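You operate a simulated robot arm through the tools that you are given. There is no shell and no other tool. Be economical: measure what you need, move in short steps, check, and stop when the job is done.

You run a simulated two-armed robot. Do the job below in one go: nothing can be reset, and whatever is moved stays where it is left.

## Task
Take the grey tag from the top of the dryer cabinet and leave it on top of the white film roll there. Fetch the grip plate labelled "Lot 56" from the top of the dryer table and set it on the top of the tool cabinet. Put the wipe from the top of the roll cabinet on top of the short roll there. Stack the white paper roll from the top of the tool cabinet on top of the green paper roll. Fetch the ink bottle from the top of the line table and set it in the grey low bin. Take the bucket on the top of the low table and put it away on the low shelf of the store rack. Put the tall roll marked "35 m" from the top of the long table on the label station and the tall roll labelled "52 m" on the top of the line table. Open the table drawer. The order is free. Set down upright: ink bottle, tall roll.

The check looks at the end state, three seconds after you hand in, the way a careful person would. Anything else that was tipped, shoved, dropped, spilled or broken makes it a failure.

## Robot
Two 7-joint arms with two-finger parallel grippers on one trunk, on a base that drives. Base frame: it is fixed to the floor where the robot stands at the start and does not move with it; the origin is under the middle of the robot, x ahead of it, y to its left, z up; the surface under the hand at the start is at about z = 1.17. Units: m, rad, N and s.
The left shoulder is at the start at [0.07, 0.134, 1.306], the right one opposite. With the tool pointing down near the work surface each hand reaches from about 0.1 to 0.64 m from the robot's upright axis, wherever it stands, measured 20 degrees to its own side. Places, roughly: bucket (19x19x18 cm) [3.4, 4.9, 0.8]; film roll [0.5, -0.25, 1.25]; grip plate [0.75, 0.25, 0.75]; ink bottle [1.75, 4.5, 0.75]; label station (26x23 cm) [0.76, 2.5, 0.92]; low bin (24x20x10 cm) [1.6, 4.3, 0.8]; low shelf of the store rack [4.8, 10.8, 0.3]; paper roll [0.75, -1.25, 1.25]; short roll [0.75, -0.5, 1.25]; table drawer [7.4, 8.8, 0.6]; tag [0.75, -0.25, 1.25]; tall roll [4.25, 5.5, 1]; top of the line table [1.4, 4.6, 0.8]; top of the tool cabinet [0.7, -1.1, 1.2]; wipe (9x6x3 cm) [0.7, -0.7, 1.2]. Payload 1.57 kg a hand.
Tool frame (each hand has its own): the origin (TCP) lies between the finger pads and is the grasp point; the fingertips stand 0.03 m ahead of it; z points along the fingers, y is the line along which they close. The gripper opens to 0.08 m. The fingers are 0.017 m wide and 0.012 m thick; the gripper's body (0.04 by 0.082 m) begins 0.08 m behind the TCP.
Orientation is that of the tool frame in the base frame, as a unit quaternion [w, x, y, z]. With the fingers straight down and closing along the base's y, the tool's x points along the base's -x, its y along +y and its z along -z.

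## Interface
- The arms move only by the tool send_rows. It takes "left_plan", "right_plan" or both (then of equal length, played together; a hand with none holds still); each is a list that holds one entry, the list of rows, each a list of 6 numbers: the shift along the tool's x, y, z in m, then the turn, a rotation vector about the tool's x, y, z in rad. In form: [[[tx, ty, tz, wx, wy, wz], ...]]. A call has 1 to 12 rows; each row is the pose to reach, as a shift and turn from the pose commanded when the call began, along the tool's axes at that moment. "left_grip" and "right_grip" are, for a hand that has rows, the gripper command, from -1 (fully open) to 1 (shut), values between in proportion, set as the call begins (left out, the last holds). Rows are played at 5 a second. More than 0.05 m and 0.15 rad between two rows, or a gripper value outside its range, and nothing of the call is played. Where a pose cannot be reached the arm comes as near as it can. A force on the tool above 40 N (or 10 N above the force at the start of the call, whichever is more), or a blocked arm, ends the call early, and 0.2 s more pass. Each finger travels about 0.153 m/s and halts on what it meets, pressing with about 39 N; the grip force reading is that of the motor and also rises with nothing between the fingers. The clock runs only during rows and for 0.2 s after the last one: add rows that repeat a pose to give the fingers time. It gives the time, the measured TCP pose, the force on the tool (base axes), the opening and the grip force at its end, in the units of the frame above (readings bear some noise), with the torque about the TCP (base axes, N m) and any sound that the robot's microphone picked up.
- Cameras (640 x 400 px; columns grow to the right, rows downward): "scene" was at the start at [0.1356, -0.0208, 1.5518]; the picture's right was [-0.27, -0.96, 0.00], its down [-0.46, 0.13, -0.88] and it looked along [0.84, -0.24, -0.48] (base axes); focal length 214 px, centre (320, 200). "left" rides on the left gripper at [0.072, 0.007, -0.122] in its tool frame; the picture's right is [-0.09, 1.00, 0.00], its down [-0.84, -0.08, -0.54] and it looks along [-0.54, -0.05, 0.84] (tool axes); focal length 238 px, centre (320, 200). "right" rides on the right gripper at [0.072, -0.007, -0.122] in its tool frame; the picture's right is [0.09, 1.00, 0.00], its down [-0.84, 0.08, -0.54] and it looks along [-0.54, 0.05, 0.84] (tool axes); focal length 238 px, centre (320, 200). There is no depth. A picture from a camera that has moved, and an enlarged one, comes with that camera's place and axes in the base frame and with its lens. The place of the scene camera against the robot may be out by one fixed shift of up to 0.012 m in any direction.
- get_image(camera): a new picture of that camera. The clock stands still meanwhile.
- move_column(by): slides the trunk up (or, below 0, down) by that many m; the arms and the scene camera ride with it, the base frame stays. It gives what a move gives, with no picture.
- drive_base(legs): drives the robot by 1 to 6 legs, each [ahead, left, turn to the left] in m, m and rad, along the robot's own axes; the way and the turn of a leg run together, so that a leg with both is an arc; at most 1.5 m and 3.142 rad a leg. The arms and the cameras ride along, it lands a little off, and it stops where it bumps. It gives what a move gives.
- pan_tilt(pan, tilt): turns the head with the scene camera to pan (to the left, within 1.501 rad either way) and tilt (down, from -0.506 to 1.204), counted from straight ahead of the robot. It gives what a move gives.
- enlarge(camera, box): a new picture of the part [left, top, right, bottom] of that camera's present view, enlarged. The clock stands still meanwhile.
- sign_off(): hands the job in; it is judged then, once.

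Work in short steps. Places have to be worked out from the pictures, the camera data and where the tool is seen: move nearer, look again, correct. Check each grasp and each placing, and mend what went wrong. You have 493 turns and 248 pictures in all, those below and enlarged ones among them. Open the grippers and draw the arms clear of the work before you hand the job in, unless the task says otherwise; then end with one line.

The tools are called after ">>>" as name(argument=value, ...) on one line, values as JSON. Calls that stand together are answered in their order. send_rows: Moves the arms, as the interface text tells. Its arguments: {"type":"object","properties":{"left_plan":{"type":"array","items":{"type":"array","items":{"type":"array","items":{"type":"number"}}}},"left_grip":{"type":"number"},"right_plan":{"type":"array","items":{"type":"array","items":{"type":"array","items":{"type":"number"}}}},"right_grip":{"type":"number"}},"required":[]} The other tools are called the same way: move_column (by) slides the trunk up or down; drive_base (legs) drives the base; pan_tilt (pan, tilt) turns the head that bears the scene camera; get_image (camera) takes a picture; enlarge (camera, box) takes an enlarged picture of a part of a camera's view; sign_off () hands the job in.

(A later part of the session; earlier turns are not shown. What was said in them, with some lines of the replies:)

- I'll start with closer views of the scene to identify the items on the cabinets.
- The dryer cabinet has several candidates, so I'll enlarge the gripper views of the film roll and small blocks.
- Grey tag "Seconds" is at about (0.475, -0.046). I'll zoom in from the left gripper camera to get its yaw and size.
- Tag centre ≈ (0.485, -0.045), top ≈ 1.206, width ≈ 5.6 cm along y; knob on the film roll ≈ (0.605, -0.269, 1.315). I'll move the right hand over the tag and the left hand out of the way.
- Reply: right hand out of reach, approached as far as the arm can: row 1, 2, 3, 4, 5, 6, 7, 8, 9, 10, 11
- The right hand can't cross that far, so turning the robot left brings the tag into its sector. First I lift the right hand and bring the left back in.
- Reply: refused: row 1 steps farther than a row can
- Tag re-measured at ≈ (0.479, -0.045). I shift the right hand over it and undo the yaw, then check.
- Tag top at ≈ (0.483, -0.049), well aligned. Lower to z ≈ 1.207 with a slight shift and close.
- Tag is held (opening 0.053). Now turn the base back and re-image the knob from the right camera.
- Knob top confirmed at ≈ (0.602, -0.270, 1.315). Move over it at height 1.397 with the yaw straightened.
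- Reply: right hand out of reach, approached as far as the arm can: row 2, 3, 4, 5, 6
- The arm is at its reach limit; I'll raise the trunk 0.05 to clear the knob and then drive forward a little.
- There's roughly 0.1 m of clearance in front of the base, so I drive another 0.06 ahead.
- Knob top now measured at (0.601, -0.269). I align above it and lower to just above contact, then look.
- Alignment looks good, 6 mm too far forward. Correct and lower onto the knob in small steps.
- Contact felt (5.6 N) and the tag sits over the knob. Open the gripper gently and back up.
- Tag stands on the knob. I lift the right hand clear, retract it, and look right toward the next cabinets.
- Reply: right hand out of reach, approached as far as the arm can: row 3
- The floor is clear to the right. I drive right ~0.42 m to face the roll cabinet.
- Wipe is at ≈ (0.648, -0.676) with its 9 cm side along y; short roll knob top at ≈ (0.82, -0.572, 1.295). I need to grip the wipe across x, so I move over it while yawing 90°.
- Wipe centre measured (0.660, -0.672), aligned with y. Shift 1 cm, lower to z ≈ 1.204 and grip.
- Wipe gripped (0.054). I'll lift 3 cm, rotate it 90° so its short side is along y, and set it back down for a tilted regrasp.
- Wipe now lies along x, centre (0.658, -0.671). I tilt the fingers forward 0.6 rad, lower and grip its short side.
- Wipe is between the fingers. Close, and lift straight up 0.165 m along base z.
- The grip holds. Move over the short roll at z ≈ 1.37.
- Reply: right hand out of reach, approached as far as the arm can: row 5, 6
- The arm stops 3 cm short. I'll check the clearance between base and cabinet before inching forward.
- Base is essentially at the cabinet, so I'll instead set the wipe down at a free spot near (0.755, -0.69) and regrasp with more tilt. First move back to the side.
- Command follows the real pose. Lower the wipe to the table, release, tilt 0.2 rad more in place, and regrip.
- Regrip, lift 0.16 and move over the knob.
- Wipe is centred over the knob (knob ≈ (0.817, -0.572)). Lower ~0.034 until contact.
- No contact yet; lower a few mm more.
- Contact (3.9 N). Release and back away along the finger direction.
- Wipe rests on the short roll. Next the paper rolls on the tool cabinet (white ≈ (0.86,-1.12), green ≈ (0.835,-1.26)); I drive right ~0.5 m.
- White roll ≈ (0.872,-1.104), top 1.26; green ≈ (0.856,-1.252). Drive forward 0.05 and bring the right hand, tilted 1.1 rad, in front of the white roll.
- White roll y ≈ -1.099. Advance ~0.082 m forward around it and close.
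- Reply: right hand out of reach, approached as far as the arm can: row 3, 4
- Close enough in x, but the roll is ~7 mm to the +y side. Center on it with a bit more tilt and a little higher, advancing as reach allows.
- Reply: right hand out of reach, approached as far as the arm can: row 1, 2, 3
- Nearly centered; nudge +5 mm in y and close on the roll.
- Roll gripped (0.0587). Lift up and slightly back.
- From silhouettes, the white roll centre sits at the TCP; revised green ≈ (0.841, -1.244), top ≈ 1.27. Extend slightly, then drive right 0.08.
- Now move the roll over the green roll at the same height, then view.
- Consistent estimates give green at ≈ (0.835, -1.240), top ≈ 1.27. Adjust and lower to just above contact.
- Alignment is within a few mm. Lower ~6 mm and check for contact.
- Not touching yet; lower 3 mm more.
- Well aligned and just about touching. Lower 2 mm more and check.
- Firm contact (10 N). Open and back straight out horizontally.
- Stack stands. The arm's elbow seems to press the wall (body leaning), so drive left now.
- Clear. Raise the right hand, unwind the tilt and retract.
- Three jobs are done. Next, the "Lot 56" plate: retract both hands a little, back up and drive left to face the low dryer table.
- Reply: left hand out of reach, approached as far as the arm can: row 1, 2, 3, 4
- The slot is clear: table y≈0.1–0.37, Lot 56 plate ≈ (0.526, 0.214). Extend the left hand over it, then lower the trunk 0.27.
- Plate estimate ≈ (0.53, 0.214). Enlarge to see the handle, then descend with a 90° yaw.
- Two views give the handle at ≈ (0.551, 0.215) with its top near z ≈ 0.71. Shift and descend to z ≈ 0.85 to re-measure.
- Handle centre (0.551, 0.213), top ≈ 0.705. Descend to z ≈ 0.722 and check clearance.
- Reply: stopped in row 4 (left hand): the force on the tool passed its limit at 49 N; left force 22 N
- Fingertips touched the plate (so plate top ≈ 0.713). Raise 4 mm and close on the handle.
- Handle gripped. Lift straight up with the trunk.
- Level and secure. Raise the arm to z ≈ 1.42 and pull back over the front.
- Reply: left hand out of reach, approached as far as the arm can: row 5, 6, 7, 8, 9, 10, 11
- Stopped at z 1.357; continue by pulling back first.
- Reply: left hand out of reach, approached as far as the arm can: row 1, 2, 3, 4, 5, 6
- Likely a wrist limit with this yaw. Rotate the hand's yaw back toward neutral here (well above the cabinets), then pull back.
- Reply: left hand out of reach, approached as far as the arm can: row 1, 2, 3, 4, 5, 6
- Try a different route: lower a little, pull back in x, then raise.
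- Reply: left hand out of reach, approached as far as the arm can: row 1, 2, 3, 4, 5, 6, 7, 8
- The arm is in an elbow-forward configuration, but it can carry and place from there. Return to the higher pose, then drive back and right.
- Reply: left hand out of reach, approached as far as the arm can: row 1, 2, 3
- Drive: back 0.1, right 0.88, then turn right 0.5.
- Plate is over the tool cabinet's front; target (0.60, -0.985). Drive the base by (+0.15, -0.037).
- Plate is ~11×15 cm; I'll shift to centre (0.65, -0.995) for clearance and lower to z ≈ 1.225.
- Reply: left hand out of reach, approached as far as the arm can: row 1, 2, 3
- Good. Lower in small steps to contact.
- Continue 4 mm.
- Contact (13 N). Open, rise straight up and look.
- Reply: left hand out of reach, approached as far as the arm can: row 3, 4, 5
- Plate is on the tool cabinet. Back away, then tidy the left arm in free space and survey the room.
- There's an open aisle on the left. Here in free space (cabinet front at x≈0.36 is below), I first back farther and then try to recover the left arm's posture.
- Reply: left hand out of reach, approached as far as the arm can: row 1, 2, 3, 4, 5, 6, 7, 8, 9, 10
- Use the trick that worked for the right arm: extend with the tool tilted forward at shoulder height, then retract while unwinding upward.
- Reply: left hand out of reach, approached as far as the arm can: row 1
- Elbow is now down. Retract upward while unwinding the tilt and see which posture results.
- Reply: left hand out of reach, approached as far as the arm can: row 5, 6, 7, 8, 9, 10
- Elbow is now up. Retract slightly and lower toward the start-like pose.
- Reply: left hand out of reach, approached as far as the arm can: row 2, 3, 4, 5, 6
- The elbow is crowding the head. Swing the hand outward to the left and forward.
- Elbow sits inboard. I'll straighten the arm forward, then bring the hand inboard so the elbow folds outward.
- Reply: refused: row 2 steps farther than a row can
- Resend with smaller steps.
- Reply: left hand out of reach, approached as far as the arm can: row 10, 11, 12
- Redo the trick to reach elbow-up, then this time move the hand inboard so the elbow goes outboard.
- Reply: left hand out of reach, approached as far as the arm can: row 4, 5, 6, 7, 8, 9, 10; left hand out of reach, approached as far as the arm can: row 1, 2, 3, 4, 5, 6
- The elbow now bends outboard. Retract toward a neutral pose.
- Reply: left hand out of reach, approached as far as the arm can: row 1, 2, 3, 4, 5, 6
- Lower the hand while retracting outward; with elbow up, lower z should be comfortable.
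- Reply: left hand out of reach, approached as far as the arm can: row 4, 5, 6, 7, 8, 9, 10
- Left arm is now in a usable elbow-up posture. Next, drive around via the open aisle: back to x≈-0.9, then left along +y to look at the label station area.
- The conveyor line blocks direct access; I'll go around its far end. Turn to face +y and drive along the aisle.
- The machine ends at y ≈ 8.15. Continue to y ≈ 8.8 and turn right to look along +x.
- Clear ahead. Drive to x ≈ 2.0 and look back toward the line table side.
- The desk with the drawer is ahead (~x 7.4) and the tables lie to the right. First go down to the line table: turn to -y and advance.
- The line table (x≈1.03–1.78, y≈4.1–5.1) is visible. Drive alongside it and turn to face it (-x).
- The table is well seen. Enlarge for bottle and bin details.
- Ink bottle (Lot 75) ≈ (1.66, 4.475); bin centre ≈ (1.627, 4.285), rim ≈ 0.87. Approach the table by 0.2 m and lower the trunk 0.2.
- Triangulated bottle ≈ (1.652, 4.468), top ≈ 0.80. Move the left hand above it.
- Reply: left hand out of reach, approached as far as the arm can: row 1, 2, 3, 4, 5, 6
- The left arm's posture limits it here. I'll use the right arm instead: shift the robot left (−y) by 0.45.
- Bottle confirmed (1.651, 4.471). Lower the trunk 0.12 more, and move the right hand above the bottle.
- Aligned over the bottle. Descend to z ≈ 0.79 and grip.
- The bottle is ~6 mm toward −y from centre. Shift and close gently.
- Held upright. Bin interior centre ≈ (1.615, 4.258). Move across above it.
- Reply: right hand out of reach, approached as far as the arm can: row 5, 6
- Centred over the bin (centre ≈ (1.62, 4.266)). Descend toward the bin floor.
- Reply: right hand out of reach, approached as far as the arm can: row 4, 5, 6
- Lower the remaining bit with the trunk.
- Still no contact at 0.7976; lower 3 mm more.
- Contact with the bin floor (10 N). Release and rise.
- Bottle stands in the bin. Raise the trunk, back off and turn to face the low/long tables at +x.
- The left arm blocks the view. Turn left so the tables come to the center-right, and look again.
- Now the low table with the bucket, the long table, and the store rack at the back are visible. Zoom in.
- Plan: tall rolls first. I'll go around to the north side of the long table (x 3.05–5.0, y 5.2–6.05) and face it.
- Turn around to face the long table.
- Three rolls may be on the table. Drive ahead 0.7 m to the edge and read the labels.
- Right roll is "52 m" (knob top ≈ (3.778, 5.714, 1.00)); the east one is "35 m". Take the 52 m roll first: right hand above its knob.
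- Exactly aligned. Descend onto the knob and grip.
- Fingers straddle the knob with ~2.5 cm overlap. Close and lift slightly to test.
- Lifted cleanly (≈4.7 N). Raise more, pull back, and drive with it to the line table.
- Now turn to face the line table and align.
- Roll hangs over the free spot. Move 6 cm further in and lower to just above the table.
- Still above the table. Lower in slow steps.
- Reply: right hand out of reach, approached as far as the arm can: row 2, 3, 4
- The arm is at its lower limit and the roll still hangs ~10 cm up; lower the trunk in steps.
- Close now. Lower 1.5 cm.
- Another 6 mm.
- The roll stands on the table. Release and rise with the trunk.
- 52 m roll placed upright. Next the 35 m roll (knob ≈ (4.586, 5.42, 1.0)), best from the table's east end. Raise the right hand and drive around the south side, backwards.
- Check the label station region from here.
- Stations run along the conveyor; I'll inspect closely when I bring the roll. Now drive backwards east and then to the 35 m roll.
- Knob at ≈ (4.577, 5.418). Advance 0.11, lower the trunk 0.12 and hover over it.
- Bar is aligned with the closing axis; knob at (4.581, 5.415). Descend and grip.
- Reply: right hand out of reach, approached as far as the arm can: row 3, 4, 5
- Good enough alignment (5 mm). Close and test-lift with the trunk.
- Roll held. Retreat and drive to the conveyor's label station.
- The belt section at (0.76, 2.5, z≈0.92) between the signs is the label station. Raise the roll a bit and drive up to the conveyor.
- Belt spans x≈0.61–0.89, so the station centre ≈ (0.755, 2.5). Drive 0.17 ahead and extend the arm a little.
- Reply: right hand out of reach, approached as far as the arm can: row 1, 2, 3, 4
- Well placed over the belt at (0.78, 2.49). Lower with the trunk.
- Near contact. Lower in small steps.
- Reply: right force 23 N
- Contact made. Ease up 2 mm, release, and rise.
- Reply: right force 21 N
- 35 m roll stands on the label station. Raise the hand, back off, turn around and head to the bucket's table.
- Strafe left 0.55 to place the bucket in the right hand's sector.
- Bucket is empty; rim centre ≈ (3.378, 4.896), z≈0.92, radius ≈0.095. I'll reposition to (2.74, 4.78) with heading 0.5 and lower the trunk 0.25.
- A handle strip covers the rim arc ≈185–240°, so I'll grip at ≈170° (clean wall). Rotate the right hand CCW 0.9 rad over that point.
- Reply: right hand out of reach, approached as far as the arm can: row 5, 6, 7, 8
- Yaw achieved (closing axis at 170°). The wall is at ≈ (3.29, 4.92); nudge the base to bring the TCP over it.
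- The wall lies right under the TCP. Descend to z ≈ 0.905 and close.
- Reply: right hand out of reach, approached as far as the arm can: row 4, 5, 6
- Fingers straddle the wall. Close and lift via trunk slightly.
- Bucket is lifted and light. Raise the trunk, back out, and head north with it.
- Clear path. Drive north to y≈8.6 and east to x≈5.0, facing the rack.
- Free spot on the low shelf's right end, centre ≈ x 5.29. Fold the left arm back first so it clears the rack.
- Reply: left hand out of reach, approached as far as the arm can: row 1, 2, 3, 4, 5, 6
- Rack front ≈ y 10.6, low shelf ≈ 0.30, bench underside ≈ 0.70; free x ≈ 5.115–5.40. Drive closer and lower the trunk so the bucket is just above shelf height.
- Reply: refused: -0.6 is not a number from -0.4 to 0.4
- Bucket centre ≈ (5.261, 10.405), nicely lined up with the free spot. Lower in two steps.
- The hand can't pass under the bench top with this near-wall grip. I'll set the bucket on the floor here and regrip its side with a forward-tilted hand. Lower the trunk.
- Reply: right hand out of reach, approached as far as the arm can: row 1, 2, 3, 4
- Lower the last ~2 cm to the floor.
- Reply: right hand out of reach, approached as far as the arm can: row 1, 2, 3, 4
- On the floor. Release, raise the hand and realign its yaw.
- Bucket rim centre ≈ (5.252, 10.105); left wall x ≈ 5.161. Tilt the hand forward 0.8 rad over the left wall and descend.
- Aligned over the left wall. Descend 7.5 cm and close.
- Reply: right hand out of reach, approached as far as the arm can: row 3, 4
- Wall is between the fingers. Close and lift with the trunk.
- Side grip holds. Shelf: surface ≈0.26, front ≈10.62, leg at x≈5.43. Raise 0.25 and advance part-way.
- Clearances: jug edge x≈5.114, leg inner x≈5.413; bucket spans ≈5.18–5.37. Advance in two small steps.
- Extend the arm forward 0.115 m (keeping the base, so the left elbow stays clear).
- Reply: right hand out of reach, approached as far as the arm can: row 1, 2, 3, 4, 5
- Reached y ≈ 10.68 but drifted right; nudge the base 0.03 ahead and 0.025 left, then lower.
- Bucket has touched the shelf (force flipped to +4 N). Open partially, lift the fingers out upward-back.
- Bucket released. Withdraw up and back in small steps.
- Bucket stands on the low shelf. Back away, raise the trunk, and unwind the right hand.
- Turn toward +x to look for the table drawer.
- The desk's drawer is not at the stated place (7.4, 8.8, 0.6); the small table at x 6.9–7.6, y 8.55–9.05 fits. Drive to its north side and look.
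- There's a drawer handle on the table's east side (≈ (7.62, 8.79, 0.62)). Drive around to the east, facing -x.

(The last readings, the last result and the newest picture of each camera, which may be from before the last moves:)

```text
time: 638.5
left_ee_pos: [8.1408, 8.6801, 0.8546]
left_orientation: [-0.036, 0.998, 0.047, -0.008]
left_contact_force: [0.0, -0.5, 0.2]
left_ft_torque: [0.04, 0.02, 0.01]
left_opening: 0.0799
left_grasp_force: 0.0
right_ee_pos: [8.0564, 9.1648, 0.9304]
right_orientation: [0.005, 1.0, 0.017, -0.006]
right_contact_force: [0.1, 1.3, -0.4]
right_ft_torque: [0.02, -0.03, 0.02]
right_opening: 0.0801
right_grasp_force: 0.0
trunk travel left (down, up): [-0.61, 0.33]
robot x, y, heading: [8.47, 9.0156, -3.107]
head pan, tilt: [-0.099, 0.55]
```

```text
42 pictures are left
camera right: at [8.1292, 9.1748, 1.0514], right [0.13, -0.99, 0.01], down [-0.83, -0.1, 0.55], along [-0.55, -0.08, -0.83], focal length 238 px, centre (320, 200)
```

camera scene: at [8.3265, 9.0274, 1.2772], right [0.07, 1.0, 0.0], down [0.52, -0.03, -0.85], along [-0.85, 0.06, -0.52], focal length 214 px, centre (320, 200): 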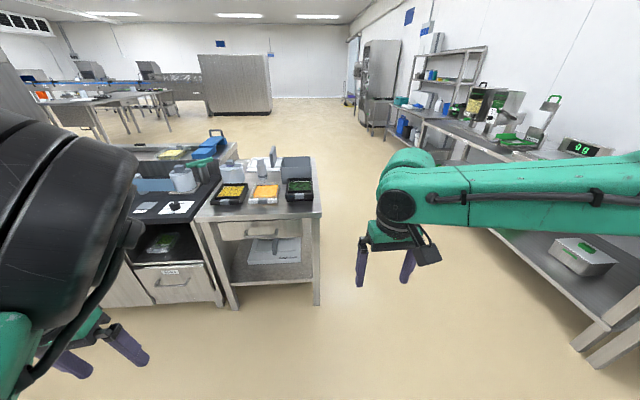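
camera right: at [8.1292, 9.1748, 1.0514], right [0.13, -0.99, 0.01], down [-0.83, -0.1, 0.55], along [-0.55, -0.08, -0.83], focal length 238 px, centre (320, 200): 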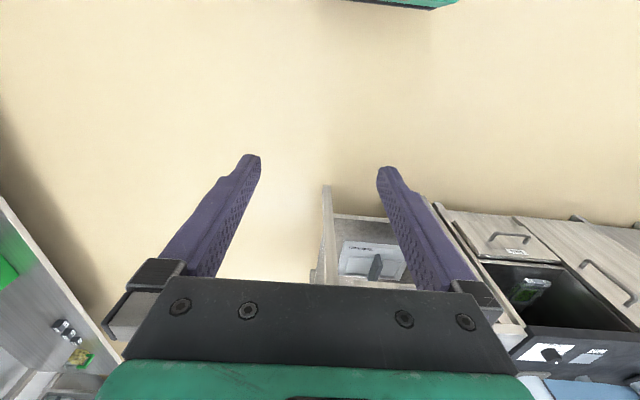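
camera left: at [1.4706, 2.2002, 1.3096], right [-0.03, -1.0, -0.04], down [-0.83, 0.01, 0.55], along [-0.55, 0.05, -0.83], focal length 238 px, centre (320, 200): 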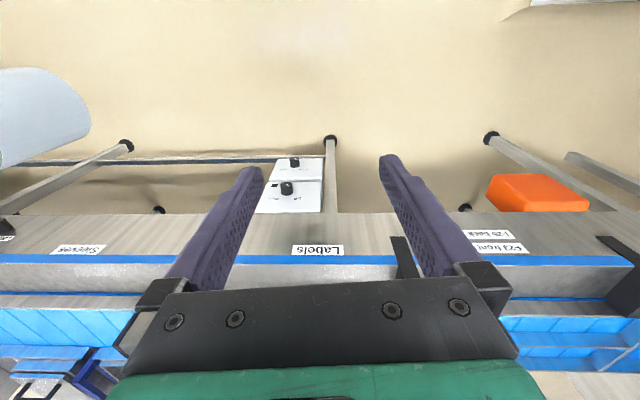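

>>> enlarge(camera="scene", box=[130, 170, 350, 310])

```text
2.86 times, centred on (240, 240) of scene
camera zoom: at [8.3265, 9.0274, 1.2772], right [0.07, 1.0, 0.0], down [0.52, -0.03, -0.85], along [-0.85, 0.06, -0.52], focal length 613 px, centre (549, 86)
```

zoom: 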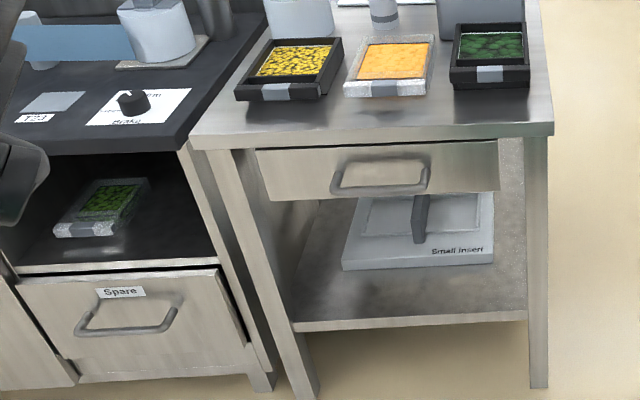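

The small table's drawer has a U-handle; bar ≈ (7.583, 8.821, 0.645). Position the robot in front, lower the trunk, and yaw the right hand 90°.

>>> drive_base(legs=[[0.2, 0.36, 0]])

>>> move_column(by=-0.22)

>>> send_rows(right_plan=[[[0, 0, 0, 0, 0, 0.1428], [0, 0, 0, 0, 0, 0.2856], [0, 0, 0, 0, 0, 0.4284], [0, 0, 0, 0, 0, 0.5712], [0, 0, 0, 0, 0, 0.714], [0, 0, 0, 0, 0, 0.8568], [0, 0, 0, 0, 0, 0.9996], [0, 0, 0, 0, 0, 1.1424], [0, 0, 0, 0, 0, 1.2852], [0, 0, 0, 0, 0, 1.428], [0, 0, 0, 0, 0, 1.5708], [0, 0, 0, 0, 0, 1.5708]]], right_grip=0.0)

```text
time: 641.0
left_ee_pos: [7.9518, 8.3161, 0.8564]
left_orientation: [-0.037, 0.998, 0.047, -0.007]
left_contact_force: [0.4, 0.6, -0.3]
left_ft_torque: [0.02, -0.01, 0.01]
left_opening: 0.0799
left_grasp_force: 0.1
right_ee_pos: [7.8682, 8.7999, 0.9298]
right_orientation: [0.005, 1.0, 0.016, -0.007]
right_contact_force: [-0.2, 0.0, -0.1]
right_ft_torque: [0.01, -0.02, 0.01]
right_opening: 0.0798
right_grasp_force: 0.1
trunk travel left (down, up): [-0.61, 0.33]
robot x, y, heading: [8.2778, 8.6555, -3.106]
head pan, tilt: [-0.099, 0.55]
```

```text
time: 643.4
left_ee_pos: [7.9519, 8.3145, 0.6361]
left_orientation: [-0.036, 0.998, 0.046, -0.008]
left_contact_force: [0.2, -0.5, -0.1]
left_ft_torque: [0.02, -0.03, 0.02]
left_opening: 0.0801
left_grasp_force: 0.0
right_ee_pos: [7.8672, 8.8007, 0.7105]
right_orientation: [0.004, 1.0, 0.017, -0.007]
right_contact_force: [1.0, 1.0, 0.2]
right_ft_torque: [-0.01, 0.02, 0.01]
right_opening: 0.08
right_grasp_force: 0.1
trunk travel left (down, up): [-0.39, 0.55]
robot x, y, heading: [8.2789, 8.6526, -3.105]
head pan, tilt: [-0.099, 0.55]
```

```text
time: 646.0
left_ee_pos: [7.952, 8.3159, 0.6359]
left_orientation: [-0.036, 0.998, 0.046, -0.008]
left_contact_force: [-0.7, 0.0, -1.4]
left_ft_torque: [0.02, -0.01, 0.0]
left_opening: 0.0801
left_grasp_force: 0.0
right_ee_pos: [7.8674, 8.7992, 0.7099]
right_orientation: [0.008, 0.718, -0.696, -0.002]
right_contact_force: [-0.1, 0.0, 0.5]
right_ft_torque: [-0.03, -0.02, 0.0]
right_opening: 0.0397
right_grasp_force: 0.0
trunk travel left (down, up): [-0.39, 0.55]
robot x, y, heading: [8.2822, 8.6528, -3.114]
head pan, tilt: [-0.099, 0.55]
```

Now tilt the tool to point at the drawer (closing axis near vertical) and approach to x ≈ 7.72.

>>> send_rows(right_plan=[[[-0.003, 0.018, 0.004, -0.15, 0, 0], [-0.006, 0.037, 0.008, -0.3, 0, 0], [-0.009, 0.055, 0.012, -0.45, 0, 0], [-0.012, 0.073, 0.016, -0.6, 0, 0], [-0.015, 0.092, 0.02, -0.75, 0, 0], [-0.018, 0.11, 0.025, -0.9, 0, 0], [-0.02, 0.128, 0.03, -1.05, 0, 0], [-0.022, 0.147, 0.035, -1.2, 0, 0], [-0.022, 0.147, 0.04, -1.2, 0, 0]]])

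>>> get_image(camera="right")

>>> get_image(camera="scene")

```text
time: 648.0
left_ee_pos: [7.9521, 8.3146, 0.6357]
left_orientation: [-0.036, 0.998, 0.048, -0.007]
left_contact_force: [1.0, -0.5, -0.6]
left_ft_torque: [-0.01, -0.06, 0.01]
left_opening: 0.0799
left_grasp_force: 0.1
right_ee_pos: [7.7431, 8.8899, 0.7591]
right_orientation: [0.412, 0.591, -0.571, -0.393]
right_contact_force: [-0.1, 0.4, -0.1]
right_ft_torque: [0.02, 0.01, 0.01]
right_opening: 0.0396
right_grasp_force: 0.0
right hand out of reach, approached as far as the arm can: row 6, 7, 8, 9
trunk travel left (down, up): [-0.39, 0.55]
robot x, y, heading: [8.2787, 8.6515, -3.109]
head pan, tilt: [-0.099, 0.55]
```

```text
40 pictures are left
camera right: at [7.861, 8.8224, 0.7952], right [-0.35, -0.1, 0.93], down [0.45, 0.86, 0.26], along [-0.82, 0.51, -0.25], focal length 238 px, centre (320, 200)
```

right: 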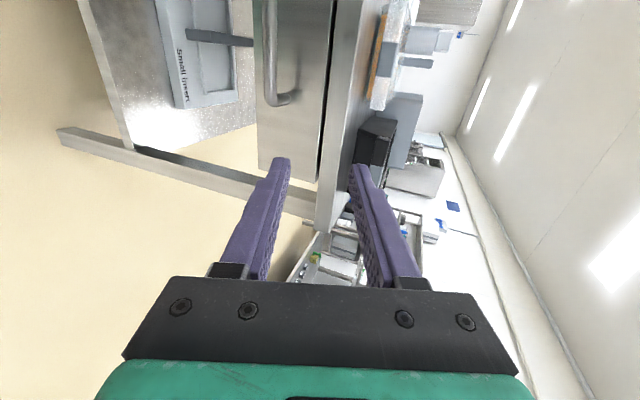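

```text
39 pictures are left
camera scene: at [8.1377, 8.6621, 1.0572], right [0.07, 1.0, 0.0], down [0.52, -0.03, -0.85], along [-0.85, 0.06, -0.52], focal length 214 px, centre (320, 200)
```

scene: 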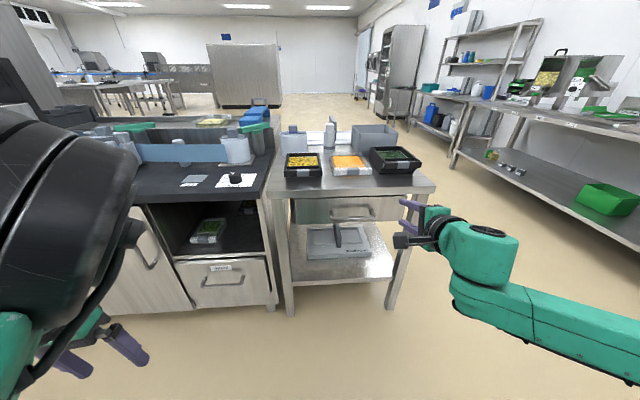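

Orientation is good; remaining offsets I'll fix with trunk and base: lower 0.11, shift left 0.085.

>>> move_column(by=-0.11)

>>> drive_base(legs=[[0.02, 0.088, 0]])

>>> get_image(camera="right")

```text
time: 649.4
left_ee_pos: [7.9523, 8.3158, 0.5264]
left_orientation: [-0.036, 0.998, 0.047, -0.007]
left_contact_force: [-0.1, 0.1, -0.7]
left_ft_torque: [0.01, 0.01, 0.01]
left_opening: 0.0799
left_grasp_force: 0.0
right_ee_pos: [7.7427, 8.8895, 0.6478]
right_orientation: [0.412, 0.591, -0.571, -0.393]
right_contact_force: [0.0, -0.4, -0.5]
right_ft_torque: [0.01, 0.02, -0.01]
right_opening: 0.0398
right_grasp_force: 0.1
trunk travel left (down, up): [-0.28, 0.66]
robot x, y, heading: [8.2782, 8.651, -3.107]
head pan, tilt: [-0.099, 0.55]
```

```text
time: 650.5
left_ee_pos: [7.9344, 8.2258, 0.526]
left_orientation: [-0.036, 0.998, 0.046, -0.007]
left_contact_force: [0.5, -0.4, 0.3]
left_ft_torque: [-0.03, -0.01, 0.01]
left_opening: 0.0802
left_grasp_force: 0.1
right_ee_pos: [7.7245, 8.7988, 0.6478]
right_orientation: [0.41, 0.591, -0.572, -0.394]
right_contact_force: [-0.5, -0.1, 0.2]
right_ft_torque: [0.01, -0.04, -0.01]
right_opening: 0.0401
right_grasp_force: 0.1
trunk travel left (down, up): [-0.28, 0.66]
robot x, y, heading: [8.2666, 8.5666, -3.112]
head pan, tilt: [-0.099, 0.55]
```

```text
38 pictures are left
camera right: at [7.844, 8.7324, 0.6853], right [-0.35, -0.1, 0.93], down [0.45, 0.85, 0.26], along [-0.82, 0.51, -0.25], focal length 238 px, centre (320, 200)
```

right: 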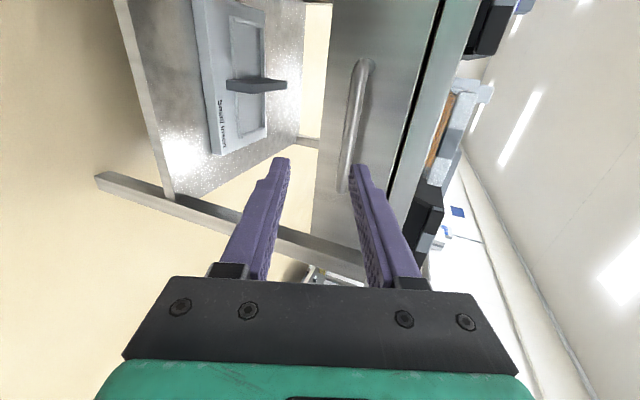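

Bar at z≈0.634, y 8.735–8.87. Lower 6 mm and drive ahead 0.118 to bring it between the fingers.

>>> move_column(by=-0.006)

>>> drive_base(legs=[[0.085, 0, 0]])

>>> get_image(camera="right")

```text
time: 651.0
left_ee_pos: [7.9356, 8.2267, 0.5206]
left_orientation: [-0.036, 0.998, 0.046, -0.007]
left_contact_force: [0.9, 1.1, 0.7]
left_ft_torque: [0.02, -0.01, -0.02]
left_opening: 0.0798
left_grasp_force: 0.0
right_ee_pos: [7.7248, 8.8002, 0.6424]
right_orientation: [0.412, 0.59, -0.572, -0.393]
right_contact_force: [-0.4, -0.7, 0.2]
right_ft_torque: [0.01, -0.01, -0.01]
right_opening: 0.04
right_grasp_force: 0.2
trunk travel left (down, up): [-0.274, 0.666]
robot x, y, heading: [8.259, 8.5658, -3.114]
head pan, tilt: [-0.099, 0.55]
```

```text
time: 652.1
left_ee_pos: [7.8497, 8.2228, 0.519]
left_orientation: [-0.036, 0.998, 0.046, -0.007]
left_contact_force: [-0.5, -0.3, 0.1]
left_ft_torque: [0.03, -0.03, 0.0]
left_opening: 0.0801
left_grasp_force: 0.0
right_ee_pos: [7.6404, 8.7984, 0.6419]
right_orientation: [0.411, 0.591, -0.573, -0.393]
right_contact_force: [0.0, 0.4, 0.3]
right_ft_torque: [0.0, 0.0, 0.0]
right_opening: 0.0398
right_grasp_force: 0.0
trunk travel left (down, up): [-0.274, 0.666]
robot x, y, heading: [8.1772, 8.5618, -3.108]
head pan, tilt: [-0.099, 0.55]
```

```text
37 pictures are left
camera right: at [7.7583, 8.7302, 0.6789], right [-0.35, -0.1, 0.93], down [0.45, 0.85, 0.26], along [-0.82, 0.51, -0.25], focal length 238 px, centre (320, 200)
```

right: 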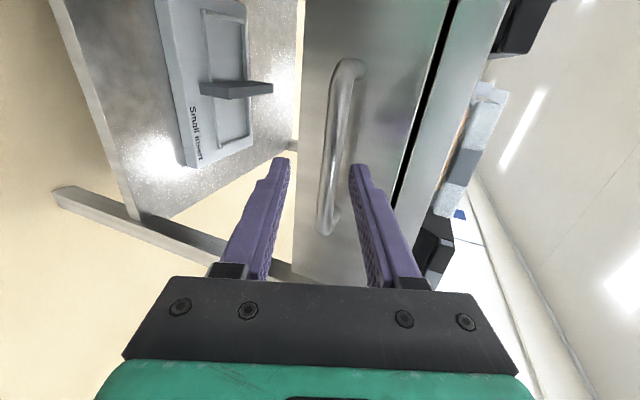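

Bar sits between the fingers' planes. Advance 0.033 and close.

>>> drive_base(legs=[[0.034, 0, 0]])

>>> send_rows(right_plan=[[[0, 0, 0, 0, 0, 0], [0, 0, 0, 0, 0, 0], [0, 0, 0, 0, 0, 0], [0, 0, 0, 0, 0, 0]]], right_grip=1)

>>> get_image(camera="right")

```text
time: 653.0
left_ee_pos: [7.8151, 8.2225, 0.5191]
left_orientation: [-0.037, 0.998, 0.045, -0.007]
left_contact_force: [-0.5, -0.4, -0.3]
left_ft_torque: [0.0, 0.02, -0.01]
left_opening: 0.0798
left_grasp_force: 0.1
right_ee_pos: [7.6063, 8.7958, 0.6417]
right_orientation: [0.411, 0.59, -0.574, -0.392]
right_contact_force: [0.0, 0.1, -0.1]
right_ft_torque: [0.03, -0.01, 0.01]
right_opening: 0.0399
right_grasp_force: 0.0
trunk travel left (down, up): [-0.274, 0.666]
robot x, y, heading: [8.1427, 8.556, -3.11]
head pan, tilt: [-0.099, 0.55]
```

```text
time: 654.0
left_ee_pos: [7.8154, 8.2222, 0.5204]
left_orientation: [-0.036, 0.998, 0.046, -0.008]
left_contact_force: [-0.2, -0.2, 0.1]
left_ft_torque: [0.0, 0.0, 0.01]
left_opening: 0.0801
left_grasp_force: 0.0
right_ee_pos: [7.6062, 8.7969, 0.6399]
right_orientation: [0.41, 0.591, -0.574, -0.391]
right_contact_force: [16.9, -3.3, -15.4]
right_ft_torque: [-0.02, -0.62, -0.45]
right_opening: 0.0156
right_grasp_force: 30.9
trunk travel left (down, up): [-0.274, 0.666]
robot x, y, heading: [8.1426, 8.562, -3.114]
head pan, tilt: [-0.099, 0.55]
```

```text
36 pictures are left
camera right: at [7.7255, 8.7293, 0.6778], right [-0.35, -0.1, 0.93], down [0.45, 0.86, 0.26], along [-0.82, 0.51, -0.26], focal length 238 px, centre (320, 200)
```

right: 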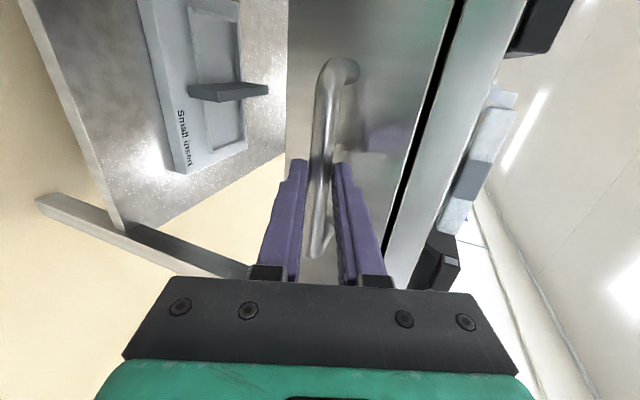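

Handle gripped. Pull by driving back 0.1 m.

>>> drive_base(legs=[[-0.1, 0, 0]])

>>> get_image(camera="right")

```text
time: 655.1
left_ee_pos: [7.9142, 8.2245, 0.518]
left_orientation: [-0.037, 0.998, 0.047, -0.006]
left_contact_force: [-0.4, -0.4, 0.1]
left_ft_torque: [0.0, 0.0, 0.01]
left_opening: 0.0799
left_grasp_force: 0.2
right_ee_pos: [7.7055, 8.798, 0.6398]
right_orientation: [0.411, 0.592, -0.573, -0.39]
right_contact_force: [-0.1, -19.1, -18.8]
right_ft_torque: [-0.63, -0.47, 0.88]
right_opening: 0.0156
right_grasp_force: 31.5
trunk travel left (down, up): [-0.274, 0.666]
robot x, y, heading: [8.2429, 8.5638, -3.108]
head pan, tilt: [-0.099, 0.55]
```

```text
35 pictures are left
camera right: at [7.8242, 8.7301, 0.6778], right [-0.35, -0.1, 0.93], down [0.44, 0.86, 0.26], along [-0.82, 0.5, -0.26], focal length 238 px, centre (320, 200)
```

right: 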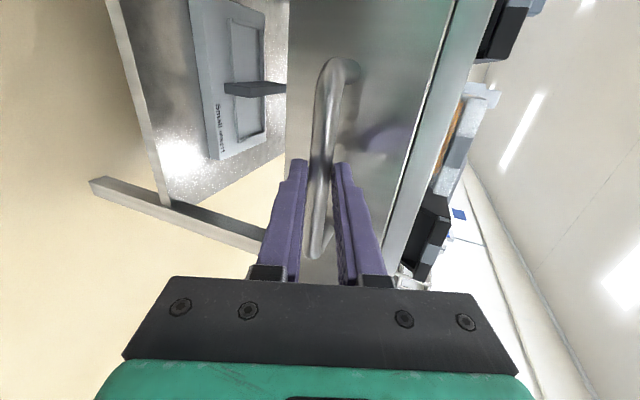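

The drawer follows. Continue pulling 0.16 m with a small lateral correction.

>>> drive_base(legs=[[-0.08, 0.006, 0], [-0.08, 0.003, 0]])

>>> get_image(camera="scene")

```text
time: 656.9
left_ee_pos: [8.0752, 8.2223, 0.5203]
left_orientation: [-0.036, 0.998, 0.046, -0.008]
left_contact_force: [0.1, 0.1, 0.2]
left_ft_torque: [-0.01, 0.03, 0.02]
left_opening: 0.0803
left_grasp_force: 0.1
right_ee_pos: [7.8668, 8.792, 0.6418]
right_orientation: [0.413, 0.593, -0.571, -0.39]
right_contact_force: [0.4, 0.8, 1.0]
right_ft_torque: [-0.01, 0.0, -0.02]
right_opening: 0.0003
right_grasp_force: 21.8
trunk travel left (down, up): [-0.274, 0.666]
robot x, y, heading: [8.4088, 8.5563, -3.112]
head pan, tilt: [-0.099, 0.55]
```

```text
34 pictures are left
camera scene: at [8.2622, 8.5679, 0.9413], right [0.07, 1.0, 0.0], down [0.52, -0.04, -0.85], along [-0.85, 0.06, -0.52], focal length 214 px, centre (320, 200)
```

scene: 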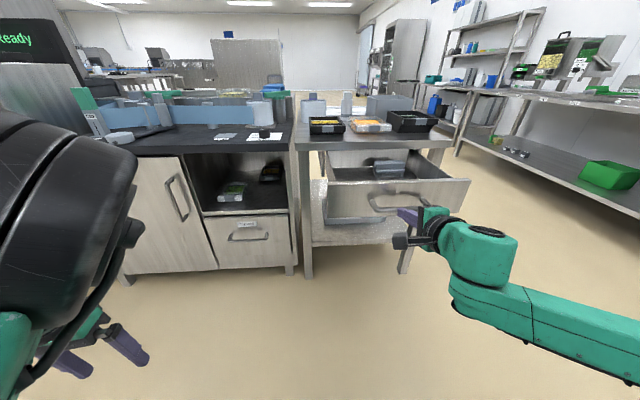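

Drawer is open; the handle slipped off near the end. Zoom to judge how far it's open.

>>> enlarge(camera="scene", box=[290, 120, 490, 280])

>>> get_image(camera="right")

```text
2.50 times, centred on (390, 200) of scene
camera zoom: at [8.2622, 8.5679, 0.9413], right [0.07, 1.0, 0.0], down [0.52, -0.04, -0.85], along [-0.85, 0.06, -0.52], focal length 536 px, centre (145, 200)
```

zoom: 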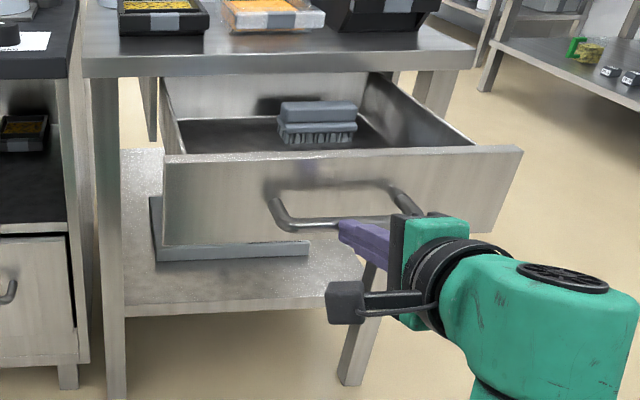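

```text
32 pictures are left
camera right: at [7.9864, 8.7263, 0.6794], right [-0.35, -0.1, 0.93], down [0.44, 0.86, 0.26], along [-0.83, 0.5, -0.25], focal length 238 px, centre (320, 200)
```

right: 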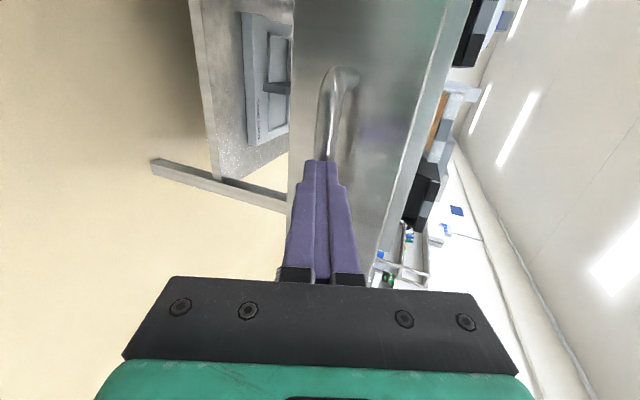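

The drawer is open ~0.25 m with its back panel at the table edge (fully extended). Back away, open the gripper and raise the arms clear.

>>> drive_base(legs=[[-0.3, 0, 0]])

>>> send_rows(right_plan=[[[0, 0, 0, 0, 0, 0], [0, 0, 0, 0, 0, 0], [0, 0, 0, 0, 0, 0], [0, 0, 0, 0, 0, 0]]], right_grip=-1)

>>> move_column(by=0.35)

>>> pan_tilt(pan=0.0, tilt=0.5)

>>> get_image(camera="scene")

```text
time: 658.9
left_ee_pos: [8.3758, 8.2307, 0.5204]
left_orientation: [-0.037, 0.998, 0.047, -0.008]
left_contact_force: [0.3, -0.2, 0.4]
left_ft_torque: [-0.01, 0.01, 0.0]
left_opening: 0.0801
left_grasp_force: 0.0
right_ee_pos: [8.1665, 8.8015, 0.6421]
right_orientation: [0.413, 0.593, -0.571, -0.39]
right_contact_force: [-0.6, 0.3, 0.5]
right_ft_torque: [-0.01, 0.01, -0.01]
right_opening: 0.0001
right_grasp_force: 21.7
trunk travel left (down, up): [-0.274, 0.666]
robot x, y, heading: [8.7056, 8.5671, -3.105]
head pan, tilt: [-0.099, 0.55]
```

```text
time: 659.9
left_ee_pos: [8.3755, 8.23, 0.5191]
left_orientation: [-0.036, 0.998, 0.047, -0.008]
left_contact_force: [0.1, -0.9, 0.5]
left_ft_torque: [0.01, 0.03, -0.05]
left_opening: 0.08
left_grasp_force: 0.1
right_ee_pos: [8.1667, 8.8027, 0.6418]
right_orientation: [0.414, 0.592, -0.571, -0.39]
right_contact_force: [0.5, -0.1, 0.4]
right_ft_torque: [-0.02, 0.0, 0.0]
right_opening: 0.08
right_grasp_force: 0.0
trunk travel left (down, up): [-0.274, 0.666]
robot x, y, heading: [8.705, 8.5643, -3.11]
head pan, tilt: [-0.099, 0.55]
```

```text
time: 663.3
left_ee_pos: [8.3762, 8.2315, 0.8691]
left_orientation: [-0.036, 0.998, 0.047, -0.008]
left_contact_force: [1.2, 0.0, -0.3]
left_ft_torque: [0.0, 0.02, 0.01]
left_opening: 0.0798
left_grasp_force: 0.1
right_ee_pos: [8.1661, 8.8014, 0.9915]
right_orientation: [0.413, 0.592, -0.571, -0.39]
right_contact_force: [0.6, 0.0, -0.3]
right_ft_torque: [0.03, 0.01, 0.01]
right_opening: 0.08
right_grasp_force: 0.0
trunk travel left (down, up): [-0.624, 0.316]
robot x, y, heading: [8.7002, 8.5707, -3.106]
head pan, tilt: [-0.099, 0.55]
```

```text
time: 664.0
left_ee_pos: [8.3757, 8.2318, 0.8708]
left_orientation: [-0.036, 0.998, 0.047, -0.008]
left_contact_force: [0.0, -0.1, 0.9]
left_ft_torque: [-0.01, 0.05, -0.01]
left_opening: 0.08
left_grasp_force: 0.1
right_ee_pos: [8.1675, 8.8023, 0.9913]
right_orientation: [0.414, 0.593, -0.57, -0.391]
right_contact_force: [-0.2, -0.1, -0.6]
right_ft_torque: [-0.01, 0.03, -0.04]
right_opening: 0.0798
right_grasp_force: 0.1
trunk travel left (down, up): [-0.624, 0.316]
robot x, y, heading: [8.7031, 8.5685, -3.109]
head pan, tilt: [0.0, 0.499]
```

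```text
31 pictures are left
camera scene: at [8.56, 8.5685, 1.2958], right [-0.03, 1.0, 0.0], down [0.48, 0.02, -0.88], along [-0.88, -0.03, -0.48], focal length 214 px, centre (320, 200)
```

scene: 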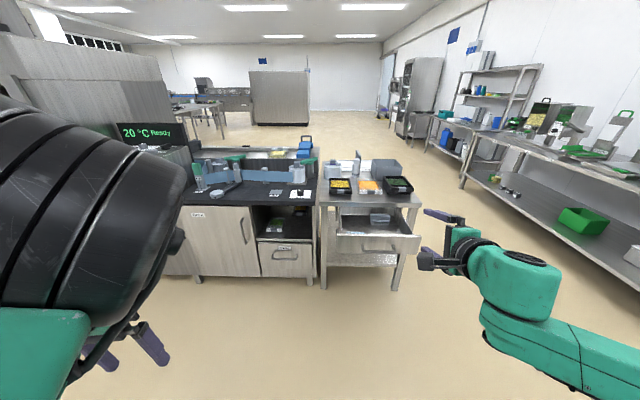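

The drawer is open, every item is in place, both grippers are open and the arms are clear. Handing in.

>>> sign_off()

```text
The job is handed in.
```

All the tasks are done and the job is handed in. I checked each placement right after making it but did not go back for a final look, and the drawer handle slipped out of the gripper at about 25 cm, where the drawer looked fully open.
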